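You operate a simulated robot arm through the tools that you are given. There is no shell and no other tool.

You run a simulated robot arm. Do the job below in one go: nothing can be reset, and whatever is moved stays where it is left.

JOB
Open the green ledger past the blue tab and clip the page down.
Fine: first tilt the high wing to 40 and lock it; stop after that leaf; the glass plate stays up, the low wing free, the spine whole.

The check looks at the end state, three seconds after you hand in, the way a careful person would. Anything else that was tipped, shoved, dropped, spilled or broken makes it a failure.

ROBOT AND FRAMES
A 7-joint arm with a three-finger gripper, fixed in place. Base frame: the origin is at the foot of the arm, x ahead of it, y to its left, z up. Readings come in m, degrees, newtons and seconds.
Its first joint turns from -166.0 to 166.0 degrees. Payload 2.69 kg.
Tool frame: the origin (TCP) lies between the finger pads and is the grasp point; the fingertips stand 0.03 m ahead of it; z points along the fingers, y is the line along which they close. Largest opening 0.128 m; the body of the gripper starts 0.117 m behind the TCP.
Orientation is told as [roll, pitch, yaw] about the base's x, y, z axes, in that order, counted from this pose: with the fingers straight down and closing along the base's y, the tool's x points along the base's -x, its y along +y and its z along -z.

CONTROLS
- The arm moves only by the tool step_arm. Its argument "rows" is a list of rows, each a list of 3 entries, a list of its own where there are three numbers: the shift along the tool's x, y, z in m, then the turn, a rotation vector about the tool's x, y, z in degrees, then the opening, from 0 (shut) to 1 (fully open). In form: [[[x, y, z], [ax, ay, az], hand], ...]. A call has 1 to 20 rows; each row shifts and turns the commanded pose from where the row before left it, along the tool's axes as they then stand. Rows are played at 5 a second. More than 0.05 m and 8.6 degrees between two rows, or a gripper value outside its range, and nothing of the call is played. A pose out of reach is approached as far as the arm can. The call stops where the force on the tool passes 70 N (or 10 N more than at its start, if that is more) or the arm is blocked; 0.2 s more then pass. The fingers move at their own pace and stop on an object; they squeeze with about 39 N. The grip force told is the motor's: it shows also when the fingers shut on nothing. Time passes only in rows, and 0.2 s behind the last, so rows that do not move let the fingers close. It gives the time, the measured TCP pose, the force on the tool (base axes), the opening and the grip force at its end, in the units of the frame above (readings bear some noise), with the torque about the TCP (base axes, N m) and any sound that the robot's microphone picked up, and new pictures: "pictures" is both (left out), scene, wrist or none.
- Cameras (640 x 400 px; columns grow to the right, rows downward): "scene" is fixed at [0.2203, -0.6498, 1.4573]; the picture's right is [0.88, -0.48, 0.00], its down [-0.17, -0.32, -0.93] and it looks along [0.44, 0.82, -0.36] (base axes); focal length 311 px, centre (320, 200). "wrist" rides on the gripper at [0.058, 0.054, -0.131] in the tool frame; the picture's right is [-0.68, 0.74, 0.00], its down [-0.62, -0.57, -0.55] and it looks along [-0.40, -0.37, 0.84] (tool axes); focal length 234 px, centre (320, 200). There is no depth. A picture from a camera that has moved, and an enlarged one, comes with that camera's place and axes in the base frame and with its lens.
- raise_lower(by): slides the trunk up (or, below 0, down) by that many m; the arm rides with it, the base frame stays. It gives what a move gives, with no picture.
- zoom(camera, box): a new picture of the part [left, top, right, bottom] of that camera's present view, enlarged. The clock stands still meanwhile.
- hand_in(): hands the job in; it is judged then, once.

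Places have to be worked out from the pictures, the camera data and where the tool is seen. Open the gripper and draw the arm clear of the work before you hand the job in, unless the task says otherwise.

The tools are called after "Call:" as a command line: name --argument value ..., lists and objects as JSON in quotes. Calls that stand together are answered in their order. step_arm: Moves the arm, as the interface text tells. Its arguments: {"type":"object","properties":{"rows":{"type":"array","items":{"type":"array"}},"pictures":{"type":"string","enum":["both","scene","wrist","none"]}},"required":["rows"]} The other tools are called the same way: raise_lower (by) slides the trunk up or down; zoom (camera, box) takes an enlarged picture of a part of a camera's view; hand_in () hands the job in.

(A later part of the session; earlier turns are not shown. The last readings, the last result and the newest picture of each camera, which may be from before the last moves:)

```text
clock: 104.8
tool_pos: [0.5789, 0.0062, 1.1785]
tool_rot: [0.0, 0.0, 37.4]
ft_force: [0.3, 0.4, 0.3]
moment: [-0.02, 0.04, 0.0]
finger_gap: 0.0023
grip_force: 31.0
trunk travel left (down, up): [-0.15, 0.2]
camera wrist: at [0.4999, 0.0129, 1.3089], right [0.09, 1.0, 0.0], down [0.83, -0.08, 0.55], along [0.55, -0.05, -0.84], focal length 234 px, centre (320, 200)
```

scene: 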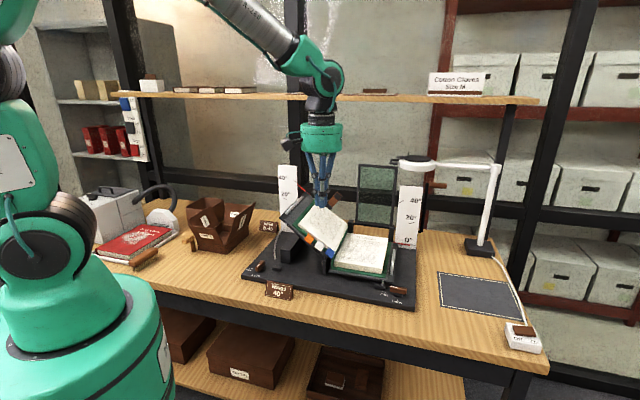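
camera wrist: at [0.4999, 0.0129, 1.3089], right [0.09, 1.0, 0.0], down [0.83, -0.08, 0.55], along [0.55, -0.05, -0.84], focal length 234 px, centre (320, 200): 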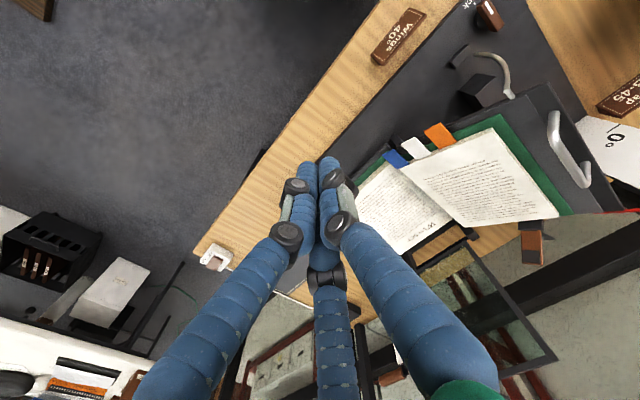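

Pointing down now. I'll square the yaw and move over the turned leaves towards the clip for a closer look.

Call:
step_arm --rows '[[[0, 0, 0], [0, 0, -7.6], 0.1], [[-0.0425, 0.0075, 0.004], [0, 0, 0], 0.2], [[-0.0425, 0.0075, 0.004], [0, 0, 0], 0.3], [[-0.0425, 0.0075, 0.004], [0, 0, 0], 0.312], [[-0.0425, 0.0075, 0.004], [0, 0, 0], 0.312], [[-0.0425, 0.0075, 0.004], [0, 0, 0], 0.312], [[-0.0425, 0.0075, 0.004], [0, 0, 0], 0.312], [[-0.0425, 0.0075, 0.004], [0, 0, 0], 0.312], [[0, 0, 0], [0, 0, 0], 0.312]]'

Call:
zoom --camera "wrist" --box '[230, 80, 410, 230]'

Call:
zoom --camera "scene" --box '[280, 150, 400, 250]'

```text
clock: 106.8
tool_pos: [0.7509, 0.255, 1.1487]
tool_rot: [0.1, 0.0, 44.8]
ft_force: [0.0, 0.0, -0.4]
moment: [-0.05, 0.02, -0.02]
finger_gap: 0.0398
grip_force: 0.1
trunk travel left (down, up): [-0.15, 0.2]
camera wrist: at [0.6727, 0.2515, 1.2798], right [-0.04, 1.0, 0.0], down [0.84, 0.03, 0.55], along [0.55, 0.02, -0.84], focal length 234 px, centre (320, 200)
```

scene: 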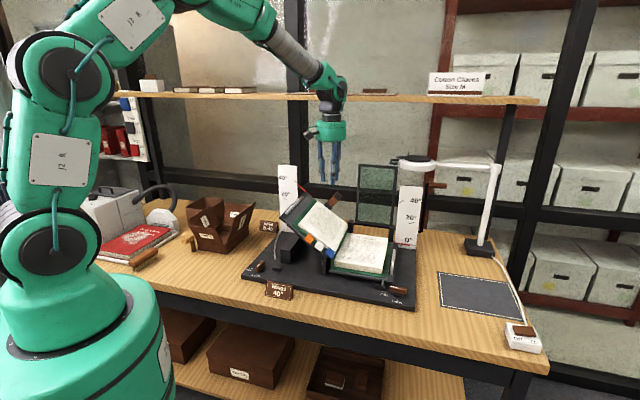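
wrist: 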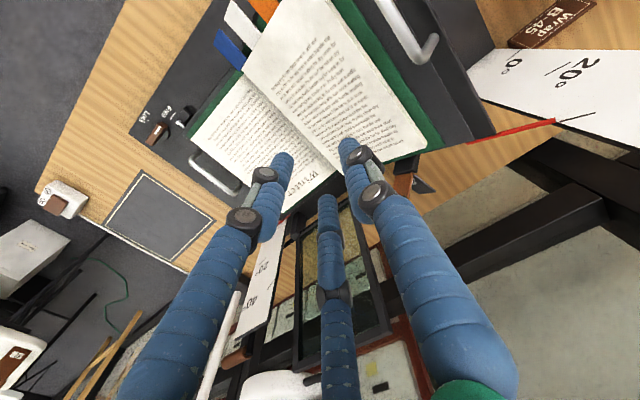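

```text
2.67 times, centred on (320, 155) of wrist
camera zoom: at [0.6727, 0.2515, 1.2798], right [-0.04, 1.0, 0.0], down [0.84, 0.03, 0.55], along [0.55, 0.02, -0.84], focal length 624 px, centre (320, 320)
```

zoom: 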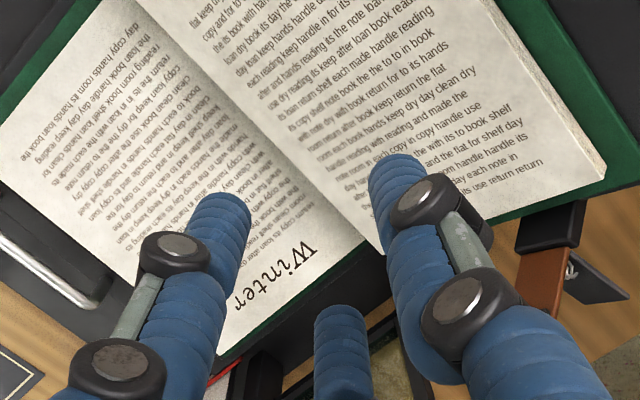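

```text
4.00 times, centred on (340, 200) of scene
camera zoom: at [0.2203, -0.6498, 1.4573], right [0.88, -0.48, 0.0], down [-0.17, -0.32, -0.93], along [0.44, 0.82, -0.36], focal length 1245 px, centre (240, 200)
```

zoom: 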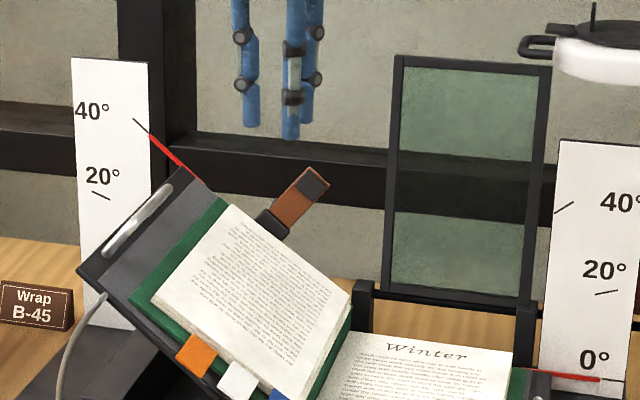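

The finger hides the flap here. I'll move a little left and back so the flap appears between the fingers.

Call:
step_arm --rows '[[[-0.0333, 0.0167, 0], [0, 0, 0], 0.312], [[-0.0333, 0.0167, 0], [0, 0, 0], 0.312], [[-0.0333, 0.0167, 0], [0, 0, 0], 0.312], [[0, 0, 0], [0, 0, 0], 0.312]]'

Call:
zoom --camera "wrist" --box '[240, 120, 420, 260]'

Call:
zoom --camera "scene" --box '[290, 150, 390, 240]'

```text
clock: 107.8
tool_pos: [0.7884, 0.3617, 1.1504]
tool_rot: [-0.1, 0.1, 44.8]
ft_force: [0.4, 0.0, -0.1]
moment: [-0.05, 0.0, -0.02]
finger_gap: 0.0399
grip_force: 0.0
trunk travel left (down, up): [-0.15, 0.2]
camera wrist: at [0.709, 0.3578, 1.2817], right [-0.04, 1.0, 0.0], down [0.84, 0.03, 0.55], along [0.55, 0.02, -0.84], focal length 234 px, centre (320, 200)
```

scene: 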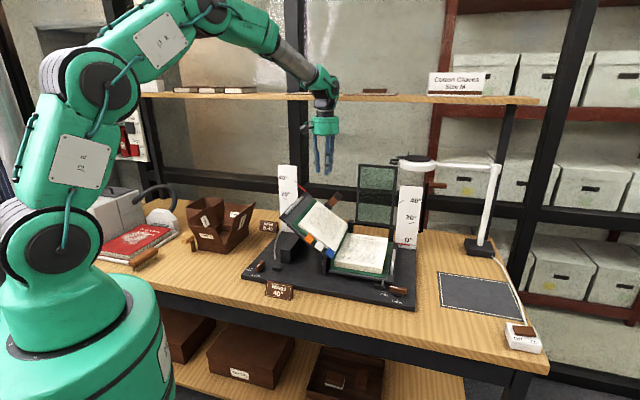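
wrist: 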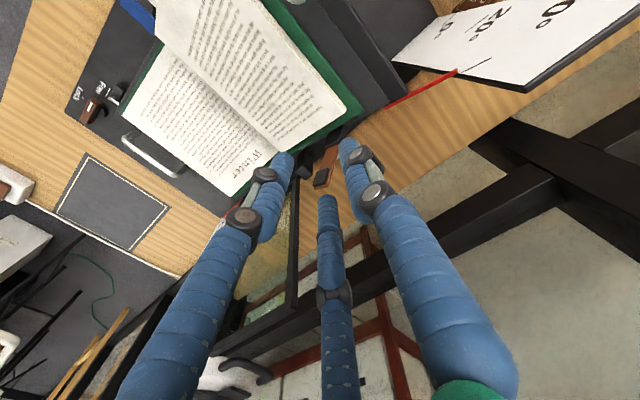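

```text
2.86 times, centred on (330, 190) of wrist
camera zoom: at [0.709, 0.3578, 1.2817], right [-0.04, 1.0, 0.0], down [0.84, 0.03, 0.55], along [0.55, 0.02, -0.84], focal length 669 px, centre (291, 229)
```

zoom: 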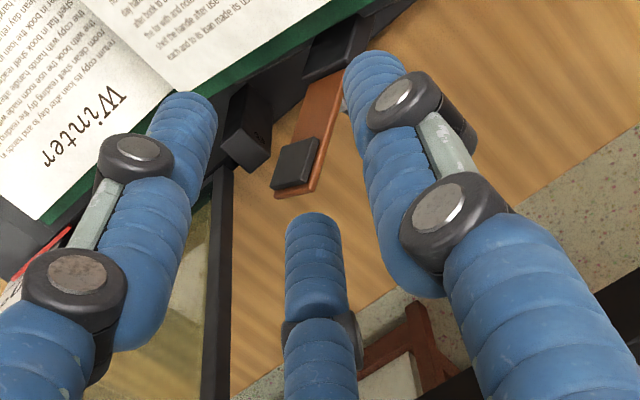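

```text
4.44 times, centred on (340, 195) of scene
camera zoom: at [0.2203, -0.6498, 1.4573], right [0.88, -0.48, 0.0], down [-0.17, -0.32, -0.93], along [0.44, 0.82, -0.36], focal length 1383 px, centre (231, 222)
```

zoom: 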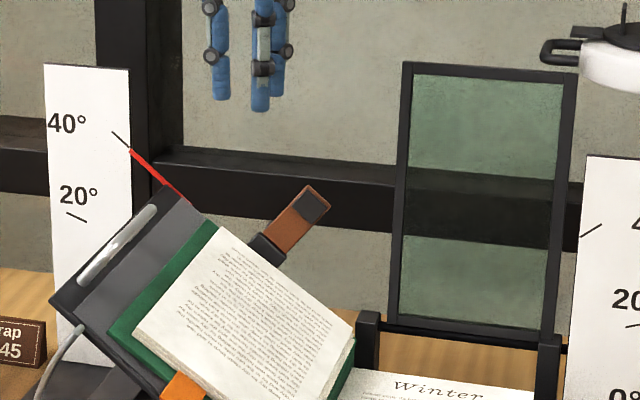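

The flap now shows clearly: tip at about r=0.351, b=0.866, z=1.02, leaning slightly back. I'll place the hand so one finger of the pair comes down behind the flap and the other in front of it.

Call:
step_arm --rows '[[[-0.026, -0.013, 0], [0, 0, 0], 0.312], [[-0.026, -0.013, 0], [0, 0, 0], 0.312], [[0, 0, 0.03], [0, 0, 0], 0.312], [[0, 0, 0.03], [0, 0, 0], 0.312], [[0, 0, 0], [0, 0, 0], 0.312]]'

Call:
zoom --camera "wrist" --box '[240, 110, 420, 250]'

Call:
zoom --camera "scene" --box '[300, 150, 380, 230]'

```text
clock: 109.0
tool_pos: [0.8441, 0.3796, 1.089]
tool_rot: [0.0, 0.0, 44.8]
ft_force: [0.0, 0.3, -0.2]
moment: [-0.01, 0.02, -0.01]
finger_gap: 0.0398
grip_force: 0.1
trunk travel left (down, up): [-0.15, 0.2]
camera wrist: at [0.7635, 0.3742, 1.2193], right [-0.04, 1.0, 0.0], down [0.84, 0.03, 0.55], along [0.55, 0.02, -0.84], focal length 234 px, centre (320, 200)
```

scene: 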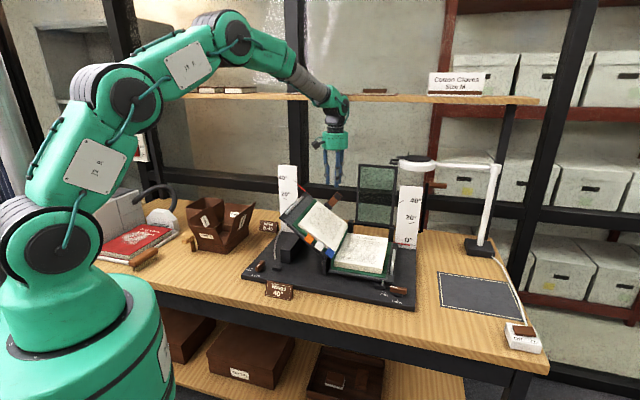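
wrist: 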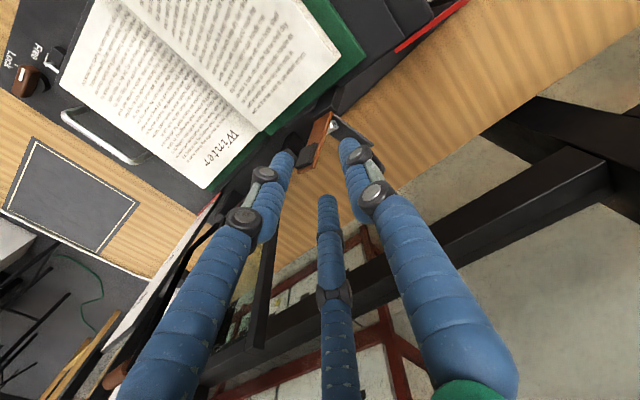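

```text
2.86 times, centred on (330, 180) of wrist
camera zoom: at [0.7635, 0.3742, 1.2193], right [-0.04, 1.0, 0.0], down [0.84, 0.03, 0.55], along [0.55, 0.02, -0.84], focal length 669 px, centre (291, 257)
```

zoom: 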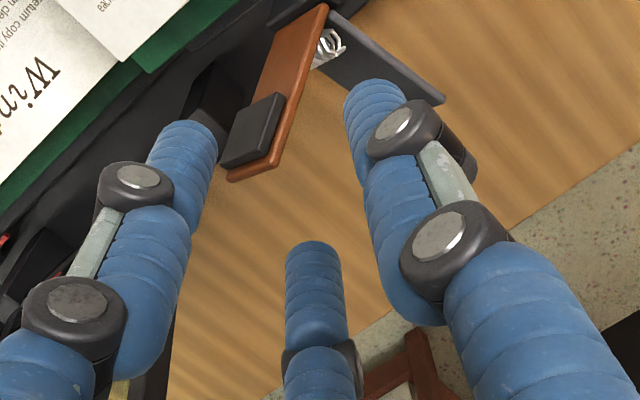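

```text
5.00 times, centred on (340, 190) of scene
camera zoom: at [0.2203, -0.6498, 1.4573], right [0.88, -0.48, 0.0], down [-0.17, -0.32, -0.93], along [0.44, 0.82, -0.36], focal length 1556 px, centre (220, 250)
```

zoom: 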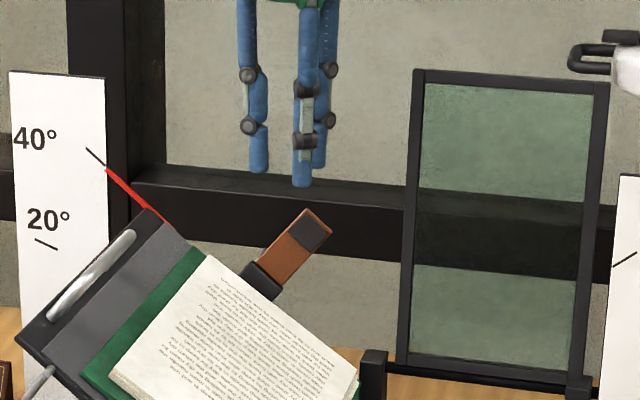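

The flap sits between the front and back fingers, and I can see a coil spring and a lever behind it. A closed bundle behind the flap would be simpler, so I'll test whether the arm still reaches 3.5 cm further back at this height.

Call:
step_arm --rows '[[[0, 0, 0], [0, 0, 0], 0.1], [[0, 0, 0], [0, 0, 0], 0], [[-0.018, -0.015, 0], [0, 0, 0], 0], [[-0.018, 0, 0], [0, 0, 0], 0], [[0, 0, 0], [0, 0, 0], 0]]'

Call:
zoom --camera "wrist" --box '[240, 80, 420, 220]'

Call:
zoom --camera "scene" --box '[300, 150, 380, 230]'

```text
clock: 110.2
tool_pos: [0.8658, 0.3802, 1.0869]
tool_rot: [0.3, 0.3, 44.7]
ft_force: [-0.2, -0.2, -0.8]
moment: [0.0, -0.03, 0.01]
finger_gap: 0.0022
grip_force: 31.7
trunk travel left (down, up): [-0.15, 0.2]
camera wrist: at [0.7879, 0.3776, 1.219], right [-0.04, 1.0, 0.0], down [0.84, 0.03, 0.54], along [0.54, 0.02, -0.84], focal length 234 px, centre (320, 200)
```

scene: 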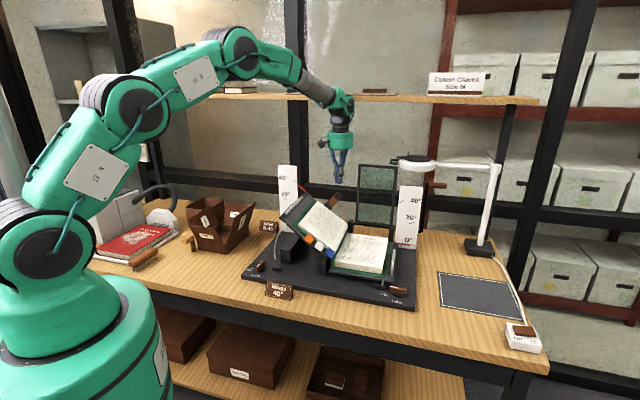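
wrist: 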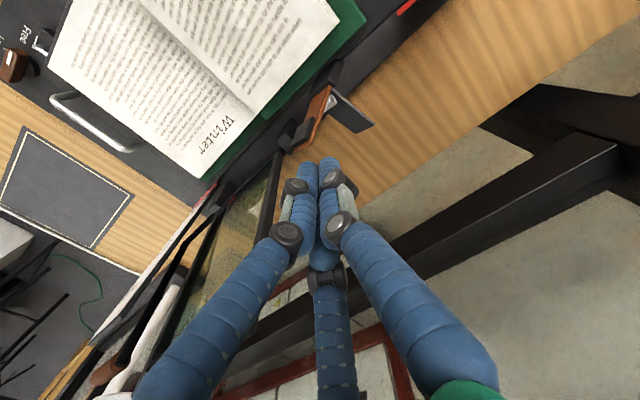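

```text
2.86 times, centred on (330, 150) of wrist
camera zoom: at [0.7879, 0.3776, 1.219], right [-0.04, 1.0, 0.0], down [0.84, 0.03, 0.54], along [0.54, 0.02, -0.84], focal length 669 px, centre (291, 343)
```

zoom: 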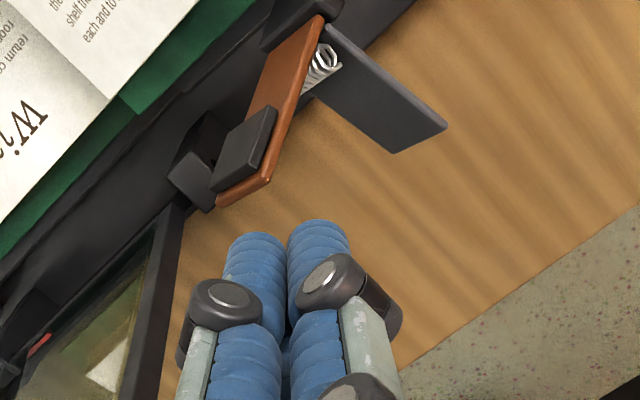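

```text
5.00 times, centred on (340, 190) of scene
camera zoom: at [0.2203, -0.6498, 1.4573], right [0.88, -0.48, 0.0], down [-0.17, -0.32, -0.93], along [0.44, 0.82, -0.36], focal length 1556 px, centre (220, 250)
```

zoom: 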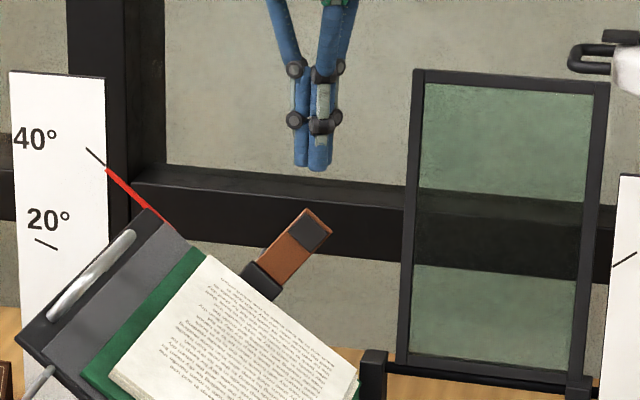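

Call:
step_arm --rows '[[[0, 0, 0], [0, 0, 0], 0], [[0, 0, 0], [0, 0, 0], 0]]' --pictures "wrist"

Call:
zoom --camera "wrist" --box '[240, 80, 420, 220]'

```text
clock: 110.8
tool_pos: [0.8662, 0.3814, 1.0878]
tool_rot: [0.3, 0.4, 44.7]
ft_force: [-0.1, 0.0, 0.2]
moment: [-0.02, 0.01, 0.0]
finger_gap: 0.0024
grip_force: 31.4
trunk travel left (down, up): [-0.15, 0.2]
camera wrist: at [0.7878, 0.3775, 1.2191], right [-0.04, 1.0, 0.0], down [0.84, 0.03, 0.54], along [0.54, 0.02, -0.84], focal length 234 px, centre (320, 200)
```

wrist: 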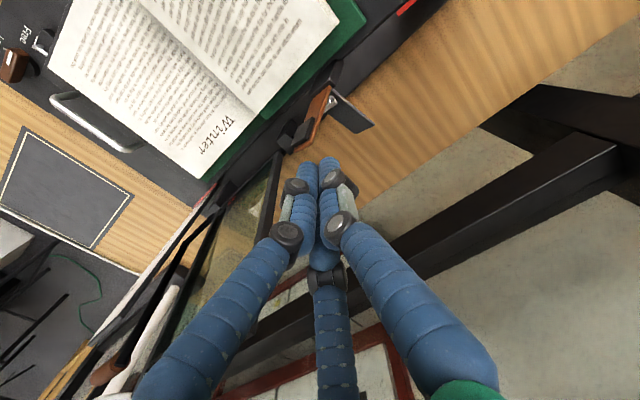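

```text
2.86 times, centred on (330, 150) of wrist
camera zoom: at [0.7878, 0.3775, 1.2191], right [-0.04, 1.0, 0.0], down [0.84, 0.03, 0.54], along [0.54, 0.02, -0.84], focal length 669 px, centre (291, 343)
```

zoom: 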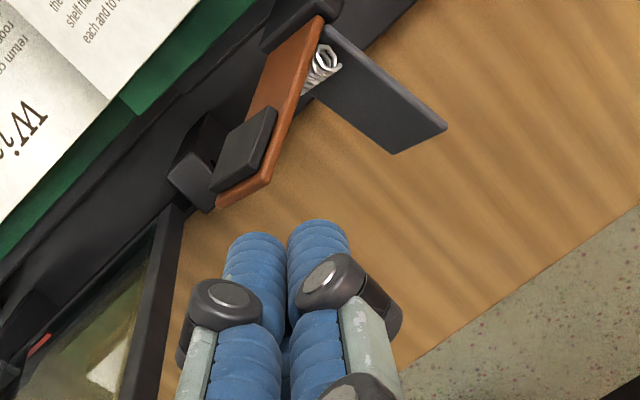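

The reach ends at about b=0.882 with the hand vertical. I'll tilt the hand 20° so the fingertips point outwards over the flap, which puts the wrist well within reach, and then lower the tips behind the flap.

Call:
step_arm --rows '[[[0, 0, 0], [0, -6.67, 0], 0], [[0, 0, 0], [0, -6.67, 0], 0], [[0, 0, 0], [0, -6.67, 0], 0], [[0, 0, 0], [0, 0, 0], 0], [[0, 0, 0], [0, 0, 0], 0]]'

Call:
zoom --camera "wrist" --box '[240, 80, 420, 220]'

Call:
zoom --camera "scene" --box '[300, 150, 380, 230]'

```text
clock: 112.0
tool_pos: [0.8799, 0.3935, 1.0894]
tool_rot: [0.1, -20.1, 44.8]
ft_force: [-0.3, 0.8, -0.2]
moment: [-0.01, 0.02, 0.04]
finger_gap: 0.0019
grip_force: 31.3
trunk travel left (down, up): [-0.15, 0.2]
camera wrist: at [0.7707, 0.3599, 1.1924], right [-0.07, 0.97, 0.23], down [0.68, -0.13, 0.73], along [0.73, 0.21, -0.65], focal length 234 px, centre (320, 200)
```

scene: 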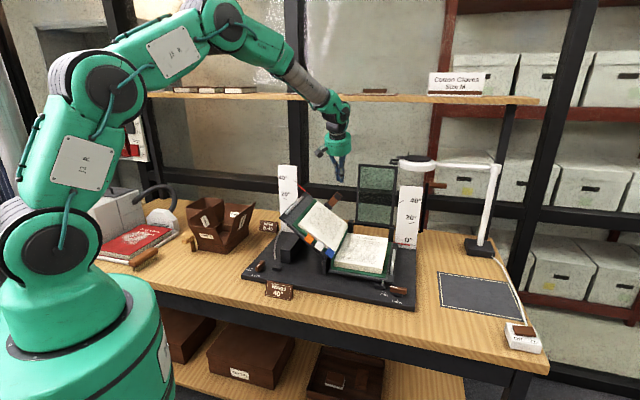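
wrist: 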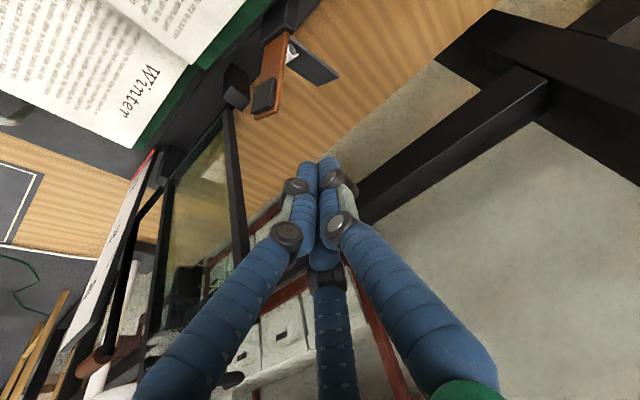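

```text
2.86 times, centred on (330, 150) of wrist
camera zoom: at [0.7707, 0.3599, 1.1924], right [-0.07, 0.97, 0.23], down [0.68, -0.13, 0.73], along [0.73, 0.21, -0.65], focal length 669 px, centre (291, 343)
```

zoom: 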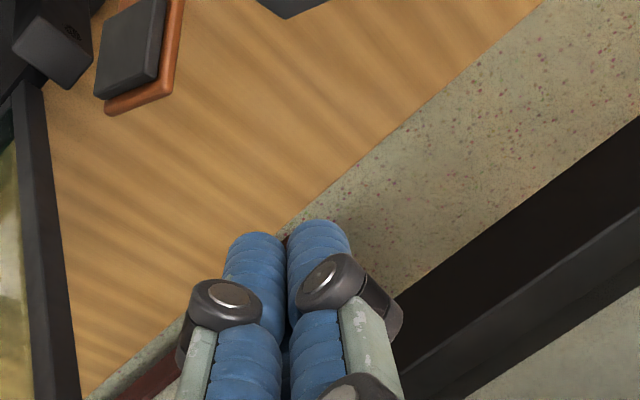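

```text
5.00 times, centred on (340, 190) of scene
camera zoom: at [0.2203, -0.6498, 1.4573], right [0.88, -0.48, 0.0], down [-0.17, -0.32, -0.93], along [0.44, 0.82, -0.36], focal length 1556 px, centre (220, 250)
```

zoom: 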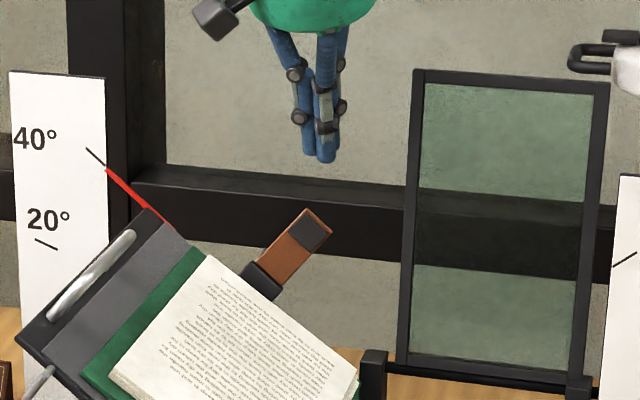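

Reach is fine with the tilt. I'll lower the tips about 6 cm so they sit behind the flap's upper part.

Call:
step_arm --rows '[[[0.0068, 0, 0.0188], [0, 0, 0], 0], [[0.0068, 0, 0.0188], [0, 0, 0], 0], [[0.0068, 0, 0.0188], [0, 0, 0], 0], [[0, 0, 0], [0, 0, 0], 0]]'

Call:
zoom --camera "wrist" --box '[220, 60, 420, 210]'

Call:
zoom --camera "scene" --box '[300, 150, 380, 230]'

```text
clock: 113.0
tool_pos: [0.881, 0.3919, 1.0304]
tool_rot: [0.1, -20.0, 44.8]
ft_force: [-0.4, 1.0, -0.9]
moment: [-0.05, -0.02, 0.02]
finger_gap: 0.0024
grip_force: 30.9
trunk travel left (down, up): [-0.15, 0.2]
camera wrist: at [0.7714, 0.3588, 1.1333], right [-0.07, 0.97, 0.23], down [0.68, -0.13, 0.73], along [0.73, 0.21, -0.65], focal length 234 px, centre (320, 200)
```

scene: 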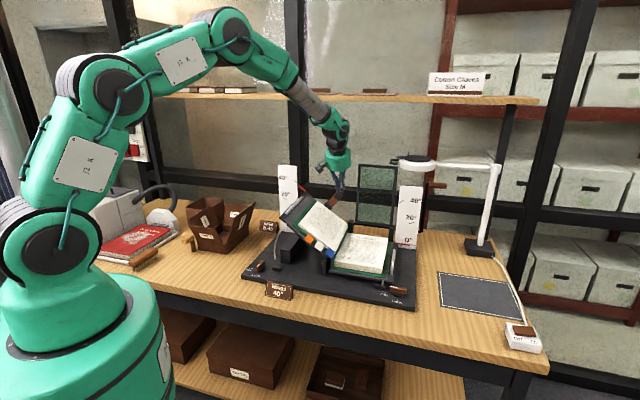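
wrist: 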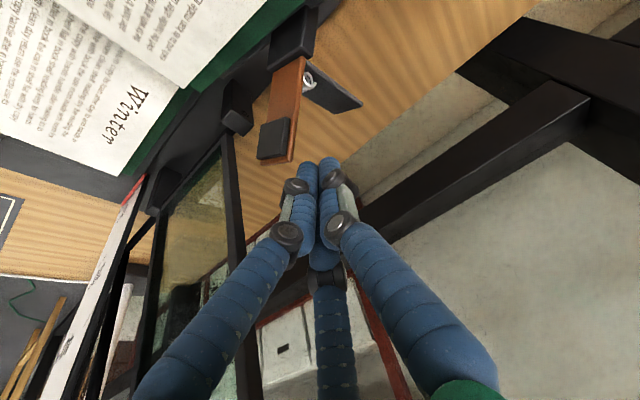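

```text
2.67 times, centred on (320, 135) of wrist
camera zoom: at [0.7714, 0.3588, 1.1333], right [-0.07, 0.97, 0.23], down [0.68, -0.13, 0.73], along [0.73, 0.21, -0.65], focal length 624 px, centre (320, 373)
```

zoom: 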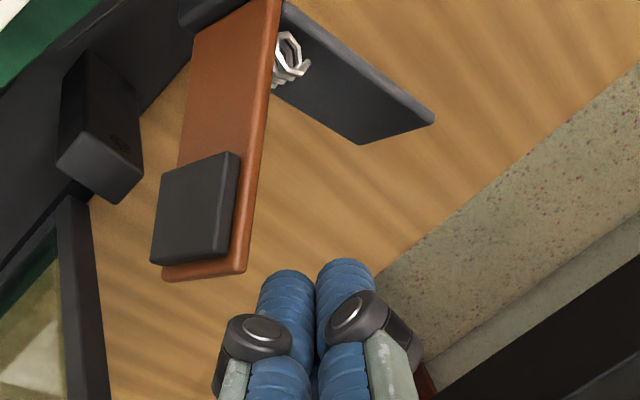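

```text
5.00 times, centred on (340, 190) of scene
camera zoom: at [0.2203, -0.6498, 1.4573], right [0.88, -0.48, 0.0], down [-0.17, -0.32, -0.93], along [0.44, 0.82, -0.36], focal length 1556 px, centre (220, 250)
```

zoom: 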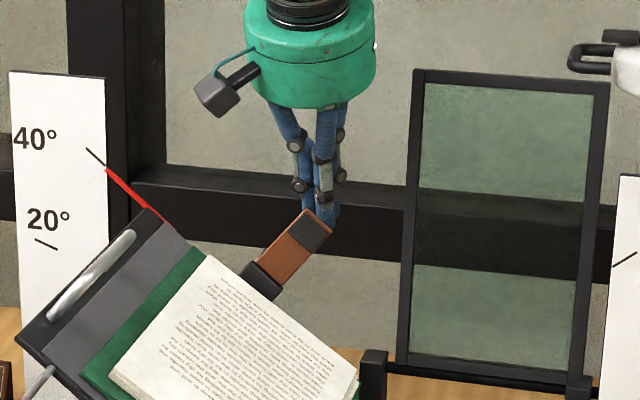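

The fingertips are behind the flap. I'll push forward in small steps and watch for contact.

Call:
step_arm --rows '[[[0.0094, 0, -0.0034], [0, 0, 0], 0], [[0.0094, 0, -0.0034], [0, 0, 0], 0], [[0.0094, 0, -0.0034], [0, 0, 0], 0], [[0.0094, 0, -0.0034], [0, 0, 0], 0], [[0, 0, 0], [0, 0, 0], 0]]'

Call:
zoom --camera "wrist" --box '[220, 60, 420, 210]'

Call:
zoom --camera "scene" --box '[300, 150, 380, 230]'

```text
clock: 114.2
tool_pos: [0.8517, 0.3642, 1.0311]
tool_rot: [0.1, -20.0, 44.8]
ft_force: [-0.3, -0.2, -0.1]
moment: [-0.01, -0.03, 0.0]
finger_gap: 0.0022
grip_force: 32.1
trunk travel left (down, up): [-0.15, 0.2]
camera wrist: at [0.7423, 0.3302, 1.1345], right [-0.07, 0.97, 0.23], down [0.68, -0.13, 0.73], along [0.73, 0.21, -0.65], focal length 234 px, centre (320, 200)
```

scene: 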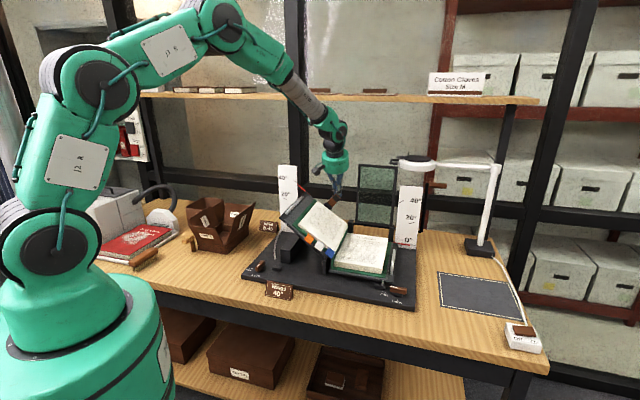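
wrist: 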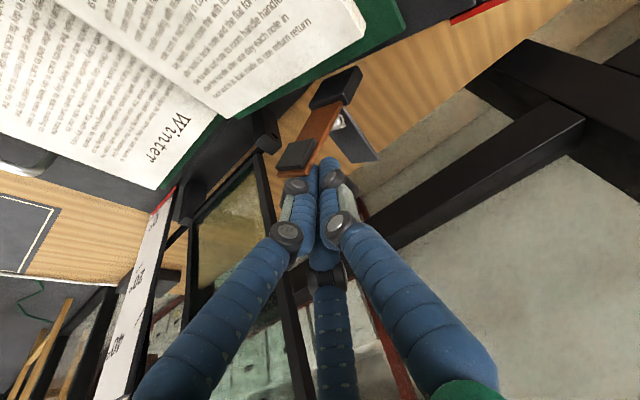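

```text
2.67 times, centred on (320, 135) of wrist
camera zoom: at [0.7423, 0.3302, 1.1345], right [-0.07, 0.97, 0.23], down [0.68, -0.13, 0.73], along [0.73, 0.21, -0.65], focal length 624 px, centre (320, 373)
```

zoom: 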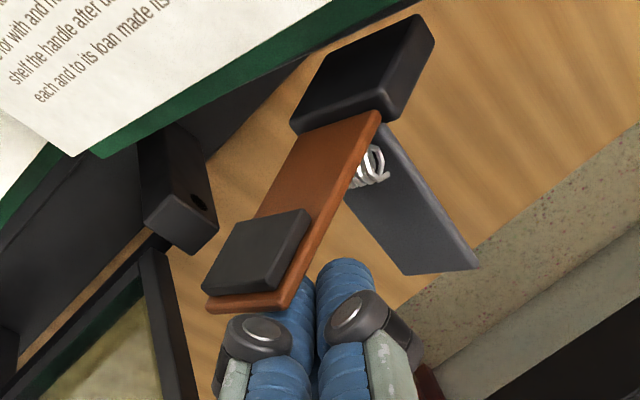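

```text
5.00 times, centred on (340, 190) of scene
camera zoom: at [0.2203, -0.6498, 1.4573], right [0.88, -0.48, 0.0], down [-0.17, -0.32, -0.93], along [0.44, 0.82, -0.36], focal length 1556 px, centre (220, 250)
```

zoom: 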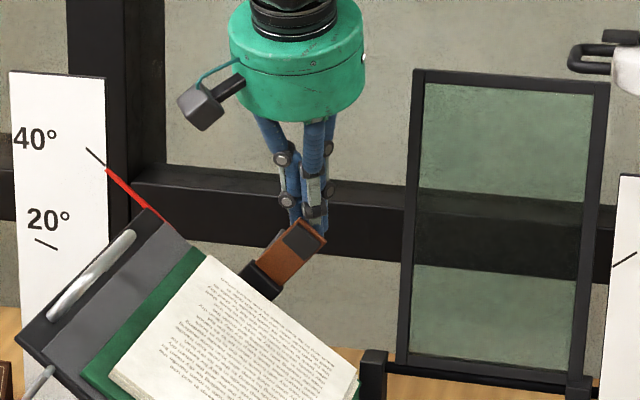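

The flap is tipping forward with no resistance, and its lever turns with it. I'll follow its arc to about 60°.

Call:
step_arm --rows '[[[0.0091, -0.0017, 0.0104], [0, 0, 0], 0], [[0.0092, 0.0006, -0.0026], [0, 0, 0], 0], [[0.0092, 0.0006, -0.0026], [0, 0, 0], 0], [[0.0092, 0.0026, 0.0001], [0, 0, 0], 0], [[0.0092, 0.0026, 0.0001], [0, 0, 0], 0], [[0, 0, 0], [0, 0, 0], 0]]'

Call:
zoom --camera "wrist" --box '[220, 60, 420, 210]'

Call:
zoom --camera "scene" --box '[300, 150, 380, 230]'

```text
clock: 115.6
tool_pos: [0.82, 0.3384, 1.0096]
tool_rot: [0.0, -20.0, 44.9]
ft_force: [-0.3, 0.7, -0.1]
moment: [0.02, 0.01, 0.02]
finger_gap: 0.0021
grip_force: 31.0
trunk travel left (down, up): [-0.15, 0.2]
camera wrist: at [0.7098, 0.3057, 1.1123], right [-0.07, 0.97, 0.23], down [0.68, -0.13, 0.73], along [0.73, 0.21, -0.65], focal length 234 px, centre (320, 200)
```

scene: 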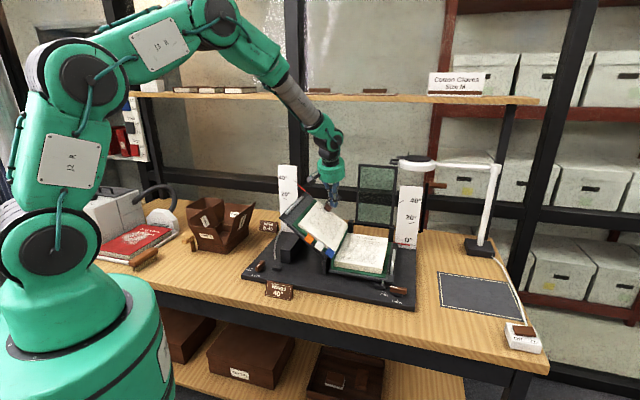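
wrist: 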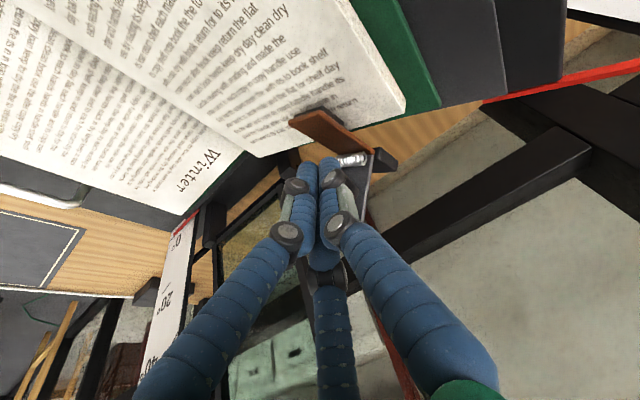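

```text
2.67 times, centred on (320, 135) of wrist
camera zoom: at [0.7098, 0.3057, 1.1123], right [-0.07, 0.97, 0.23], down [0.68, -0.13, 0.73], along [0.73, 0.21, -0.65], focal length 624 px, centre (320, 373)
```

zoom: 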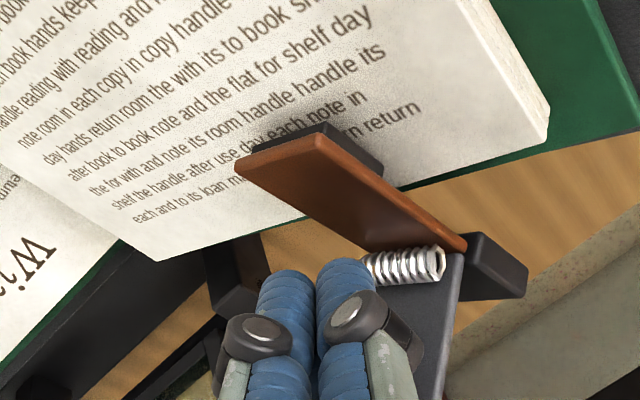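

```text
5.00 times, centred on (340, 190) of scene
camera zoom: at [0.2203, -0.6498, 1.4573], right [0.88, -0.48, 0.0], down [-0.17, -0.32, -0.93], along [0.44, 0.82, -0.36], focal length 1556 px, centre (220, 250)
```

zoom: 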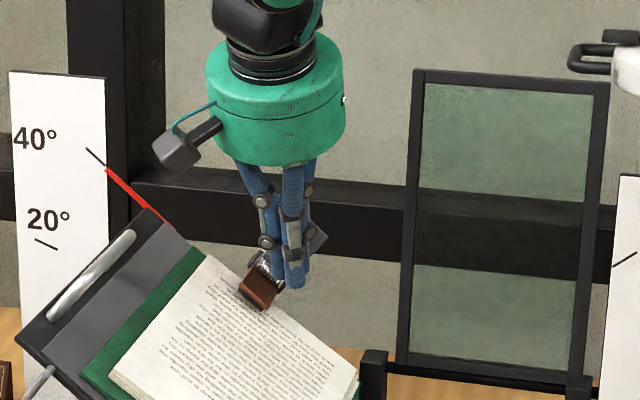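

The spring carried the flap over and the pad is now down on the page, with its lever standing up behind. I'll lift the hand straight up and look.

Call:
step_arm --rows '[[[-0.0068, 0, -0.0188], [0, 0, 0], 0], [[-0.0137, 0, -0.0376], [0, 0, 0], 0], [[-0.0137, 0, -0.0376], [0, 0, 0], 0], [[0, 0, 0], [0, 0, 0], 0]]'

Call:
zoom --camera "wrist" --box '[260, 40, 420, 160]'

Call:
zoom --camera "scene" --box '[290, 180, 370, 250]'

```text
clock: 116.6
tool_pos: [0.8173, 0.3379, 1.1097]
tool_rot: [-0.1, -20.0, 44.8]
ft_force: [-0.7, -1.2, 0.4]
moment: [-0.02, -0.02, 0.01]
finger_gap: 0.0023
grip_force: 31.8
trunk travel left (down, up): [-0.15, 0.2]
camera wrist: at [0.7092, 0.3063, 1.2141], right [-0.07, 0.97, 0.23], down [0.68, -0.13, 0.73], along [0.73, 0.21, -0.65], focal length 234 px, centre (320, 200)
```

scene: 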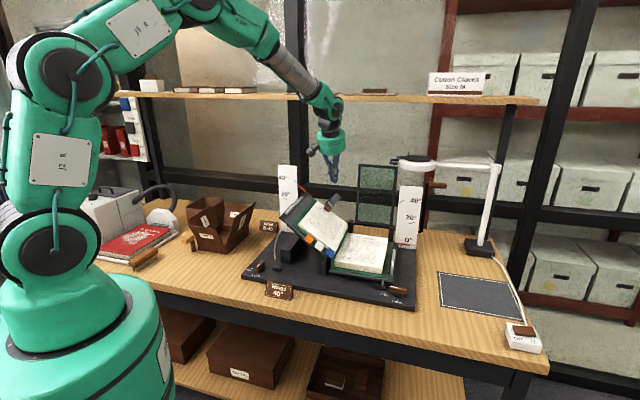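
wrist: 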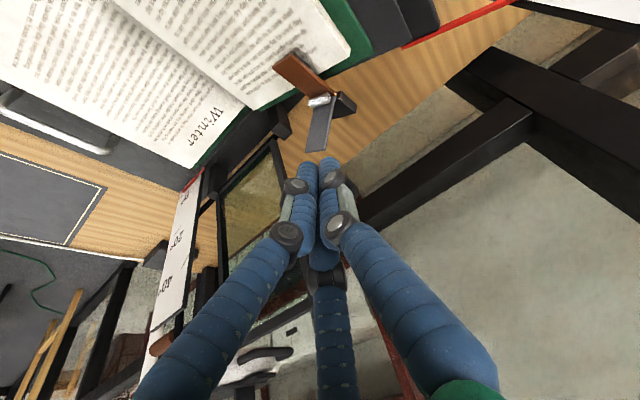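

```text
3.33 times, centred on (340, 100) of wrist
camera zoom: at [0.7092, 0.3063, 1.2141], right [-0.07, 0.97, 0.23], down [0.68, -0.13, 0.73], along [0.73, 0.21, -0.65], focal length 781 px, centre (253, 533)
```

zoom: 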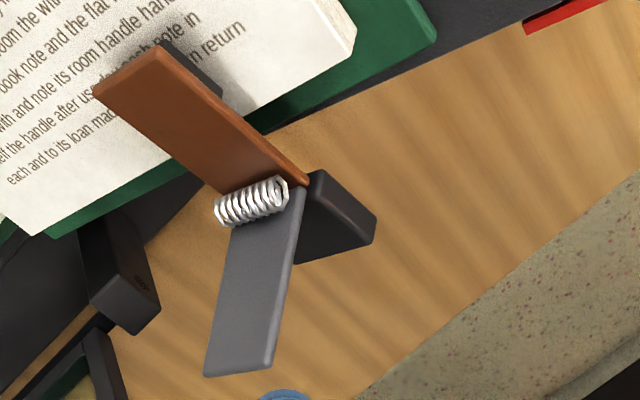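

```text
5.71 times, centred on (330, 215) of scene
camera zoom: at [0.2203, -0.6498, 1.4573], right [0.88, -0.48, 0.0], down [-0.17, -0.32, -0.93], along [0.44, 0.82, -0.36], focal length 1778 px, centre (263, 114)
```

zoom: 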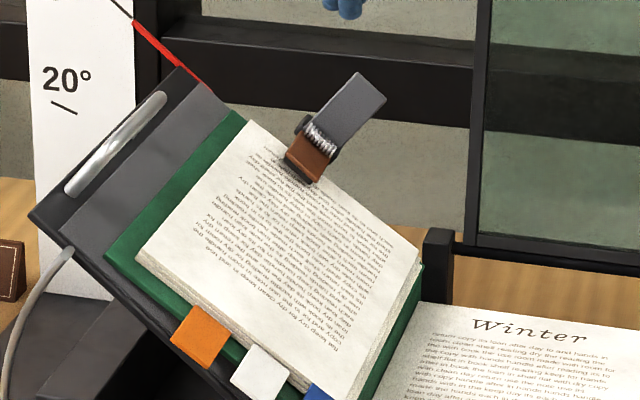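

The clip has snapped over: the pad lies on the page and the lever stands up. I'll enlarge to check that the pad really touches the page.

Call:
zoom --camera "scene" --box '[318, 190, 350, 214]'

Call:
zoom --camera "wrist" --box '[270, 30, 370, 110]'

Call:
zoom --camera "scene" --box '[280, 150, 420, 300]'

```text
16.00 times, centred on (334, 202) of scene
camera zoom: at [0.2203, -0.6498, 1.4573], right [0.88, -0.48, 0.0], down [-0.17, -0.32, -0.93], along [0.44, 0.82, -0.36], focal length 4979 px, centre (96, 168)
```

zoom: 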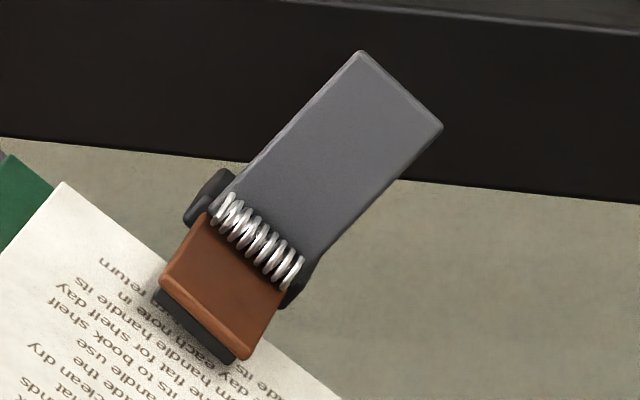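

```text
5.00 times, centred on (320, 70) of wrist
camera zoom: at [0.7092, 0.3063, 1.2141], right [-0.07, 0.97, 0.23], down [0.68, -0.13, 0.73], along [0.73, 0.21, -0.65], focal length 1171 px, centre (320, 850)
```

zoom: 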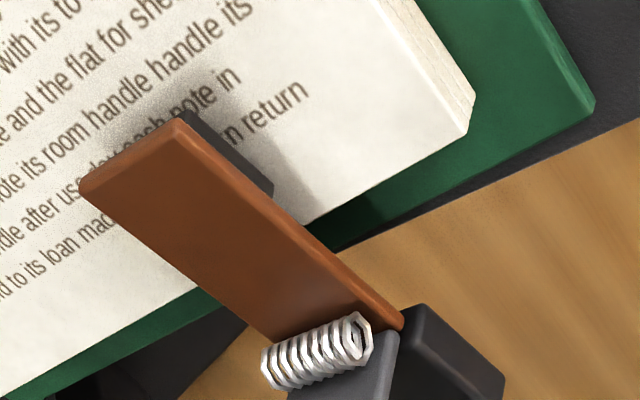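

```text
2.67 times, centred on (350, 225) of scene
camera zoom: at [0.2203, -0.6498, 1.4573], right [0.88, -0.48, 0.0], down [-0.17, -0.32, -0.93], along [0.44, 0.82, -0.36], focal length 830 px, centre (240, 133)
```

zoom: 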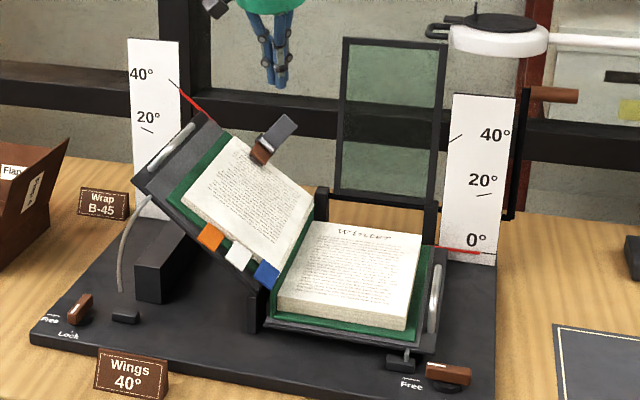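

The pad appears to rest on the page at the right height. To be sure it is seated, I'll press lightly on the flap from above with the closed fingertips.

Call:
step_arm --rows '[[[0.0127, 0.0112, -0.0046], [0, 0, 0], 0], [[0.0127, 0.0112, -0.0046], [0, 0, 0], 0], [[0.0103, 0, 0.0282], [0, 0, 0], 0], [[0.0103, 0, 0.0282], [0, 0, 0], 0], [[0.0103, 0, 0.0282], [0, 0, 0], 0], [[0, 0, 0], [0, 0, 0], 0]]'

Call:
zoom --camera "wrist" --box '[240, 80, 420, 210]'

Call:
zoom --camera "scene" --box '[300, 170, 370, 230]'

```text
clock: 118.0
tool_pos: [0.7833, 0.3356, 1.0178]
tool_rot: [0.0, -20.0, 44.7]
ft_force: [0.1, 0.2, 1.7]
moment: [-0.01, 0.02, 0.04]
finger_gap: 0.0022
grip_force: 31.5
trunk travel left (down, up): [-0.15, 0.2]
camera wrist: at [0.6745, 0.3027, 1.1211], right [-0.07, 0.97, 0.23], down [0.68, -0.13, 0.73], along [0.73, 0.21, -0.65], focal length 234 px, centre (320, 200)
```

scene: 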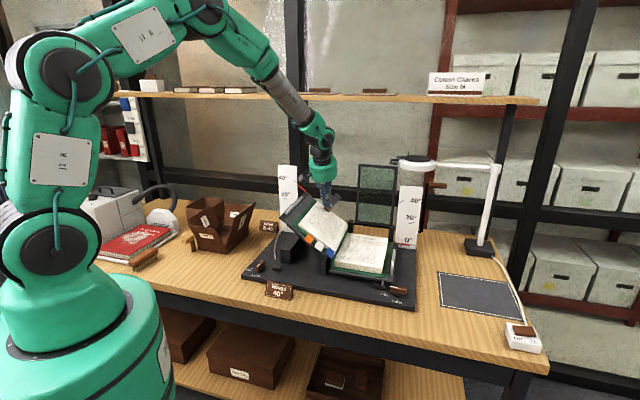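
wrist: 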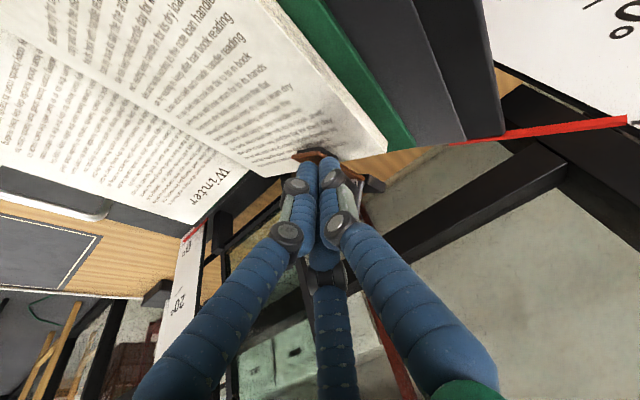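

```text
3.08 times, centred on (330, 145) of wrist
camera zoom: at [0.6745, 0.3027, 1.1211], right [-0.07, 0.97, 0.23], down [0.68, -0.13, 0.73], along [0.73, 0.21, -0.65], focal length 720 px, centre (289, 369)
```

zoom: 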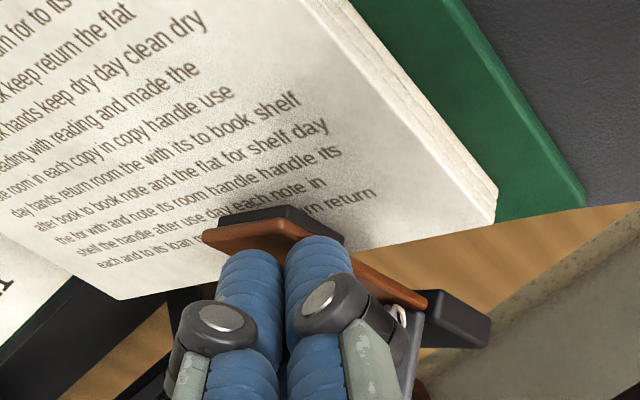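

```text
6.67 times, centred on (335, 200) of scene
camera zoom: at [0.2203, -0.6498, 1.4573], right [0.88, -0.48, 0.0], down [-0.17, -0.32, -0.93], along [0.44, 0.82, -0.36], focal length 2075 px, centre (220, 200)
```

zoom: 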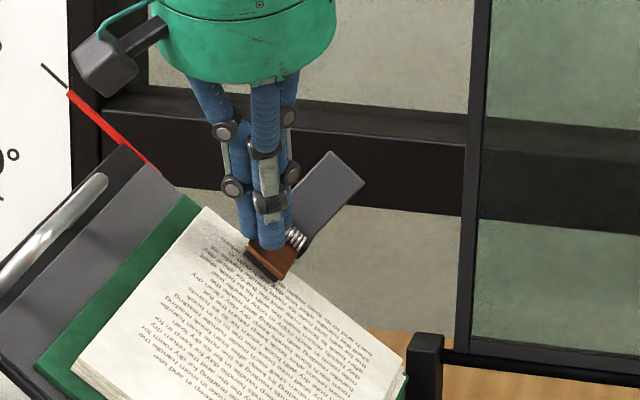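

The tips are just at the flap. I'll press down a few millimetres and read the force.

Call:
step_arm --rows '[[[0.0007, 0, 0.0019], [0, 0, 0], 0], [[0.0007, 0, 0.0019], [0, 0, 0], 0], [[0, 0, 0], [0, 0, 0], 0]]' --pictures "none"

```text
clock: 118.8
tool_pos: [0.7835, 0.3354, 1.0176]
tool_rot: [0.0, -20.2, 44.8]
ft_force: [-2.1, 3.6, 18.0]
moment: [0.24, 0.18, -0.14]
finger_gap: 0.002
grip_force: 31.6
trunk travel left (down, up): [-0.15, 0.2]
```

The flap doesn't move at all under 18 N, so it is firmly seated on the page. I'll lift off, draw back and open the hand.

Call:
step_arm --rows '[[[-0.0068, 0, -0.0188], [0, 0, 0], 0], [[-0.0137, 0, -0.0376], [0, 0, 0], 0], [[-0.0137, 0, -0.0376], [0, 0, 0], 0], [[-0.0137, 0, -0.0376], [0, 0, 0], 0], [[0.04, 0, -0.0146], [0, 0, 0], 0], [[0.04, 0, -0.0146], [0, 0, 0], 0.1], [[0.04, 0, -0.0146], [0, 0, 0], 0.2], [[0.04, 0, -0.0146], [0, 0, 0], 0.3], [[0.04, 0, -0.0146], [0, 0, 0], 0.4], [[0.04, 0, -0.0146], [0, 0, 0], 0.5], [[0.04, 0, -0.0146], [0, 0, 0], 0.6], [[0, 0, 0], [0, 0, 0], 0.6]]'

Call:
zoom --camera "scene" --box '[230, 140, 430, 310]'

Call:
zoom --camera "wrist" --box '[180, 0, 480, 200]'

```text
clock: 121.4
tool_pos: [0.5716, 0.125, 1.1578]
tool_rot: [0.0, -20.0, 44.8]
ft_force: [-0.6, -0.2, 0.8]
moment: [0.02, -0.03, 0.0]
finger_gap: 0.0767
grip_force: 0.1
trunk travel left (down, up): [-0.15, 0.2]
camera wrist: at [0.4624, 0.0917, 1.2595], right [-0.07, 0.97, 0.23], down [0.68, -0.13, 0.73], along [0.73, 0.21, -0.65], focal length 234 px, centre (320, 200)
```

scene: 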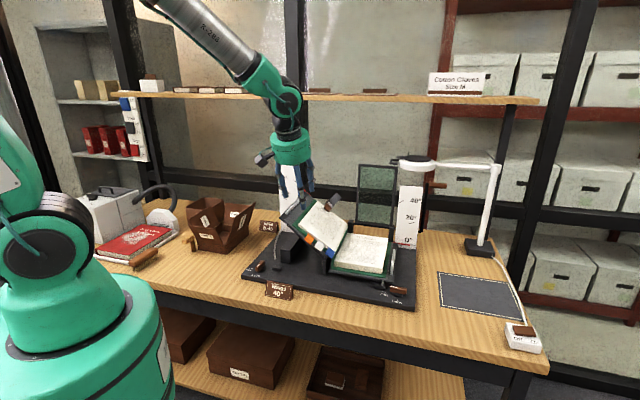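
wrist: 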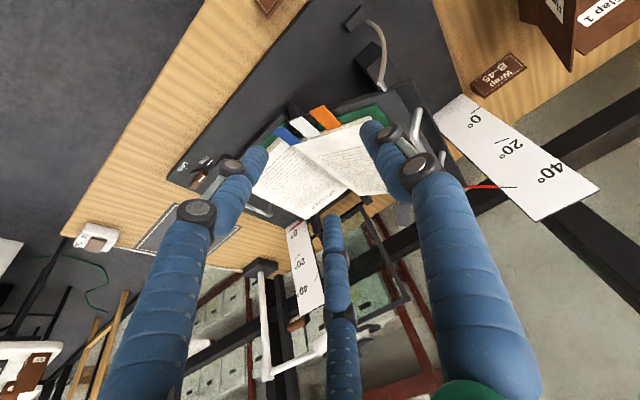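

```text
2.35 times, centred on (330, 225) of scene
camera zoom: at [0.2203, -0.6498, 1.4573], right [0.88, -0.48, 0.0], down [-0.17, -0.32, -0.93], along [0.44, 0.82, -0.36], focal length 732 px, centre (296, 141)
```

zoom: 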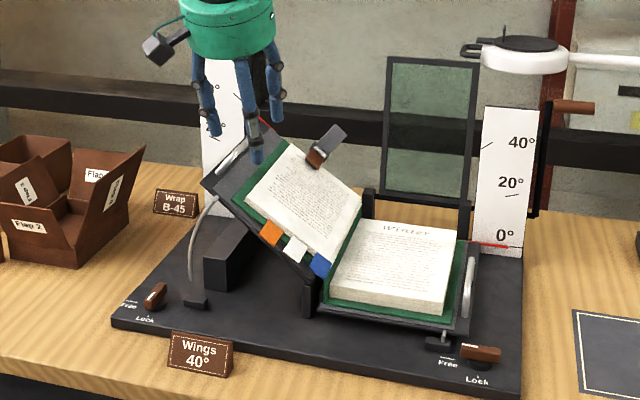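

```text
2.00 times, centred on (330, 100) of wrist
camera zoom: at [0.4624, 0.0917, 1.2595], right [-0.07, 0.97, 0.23], down [0.68, -0.13, 0.73], along [0.73, 0.21, -0.65], focal length 468 px, centre (300, 400)
```

zoom: 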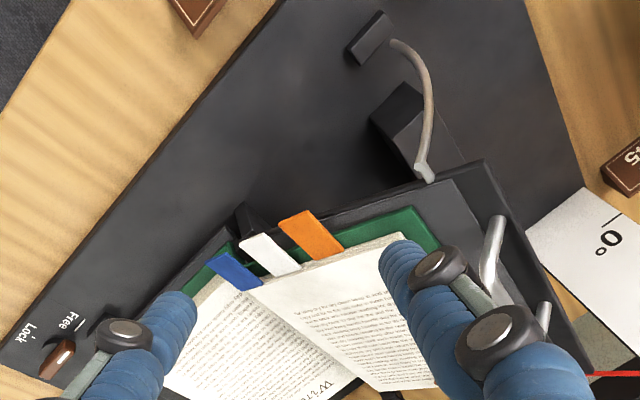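

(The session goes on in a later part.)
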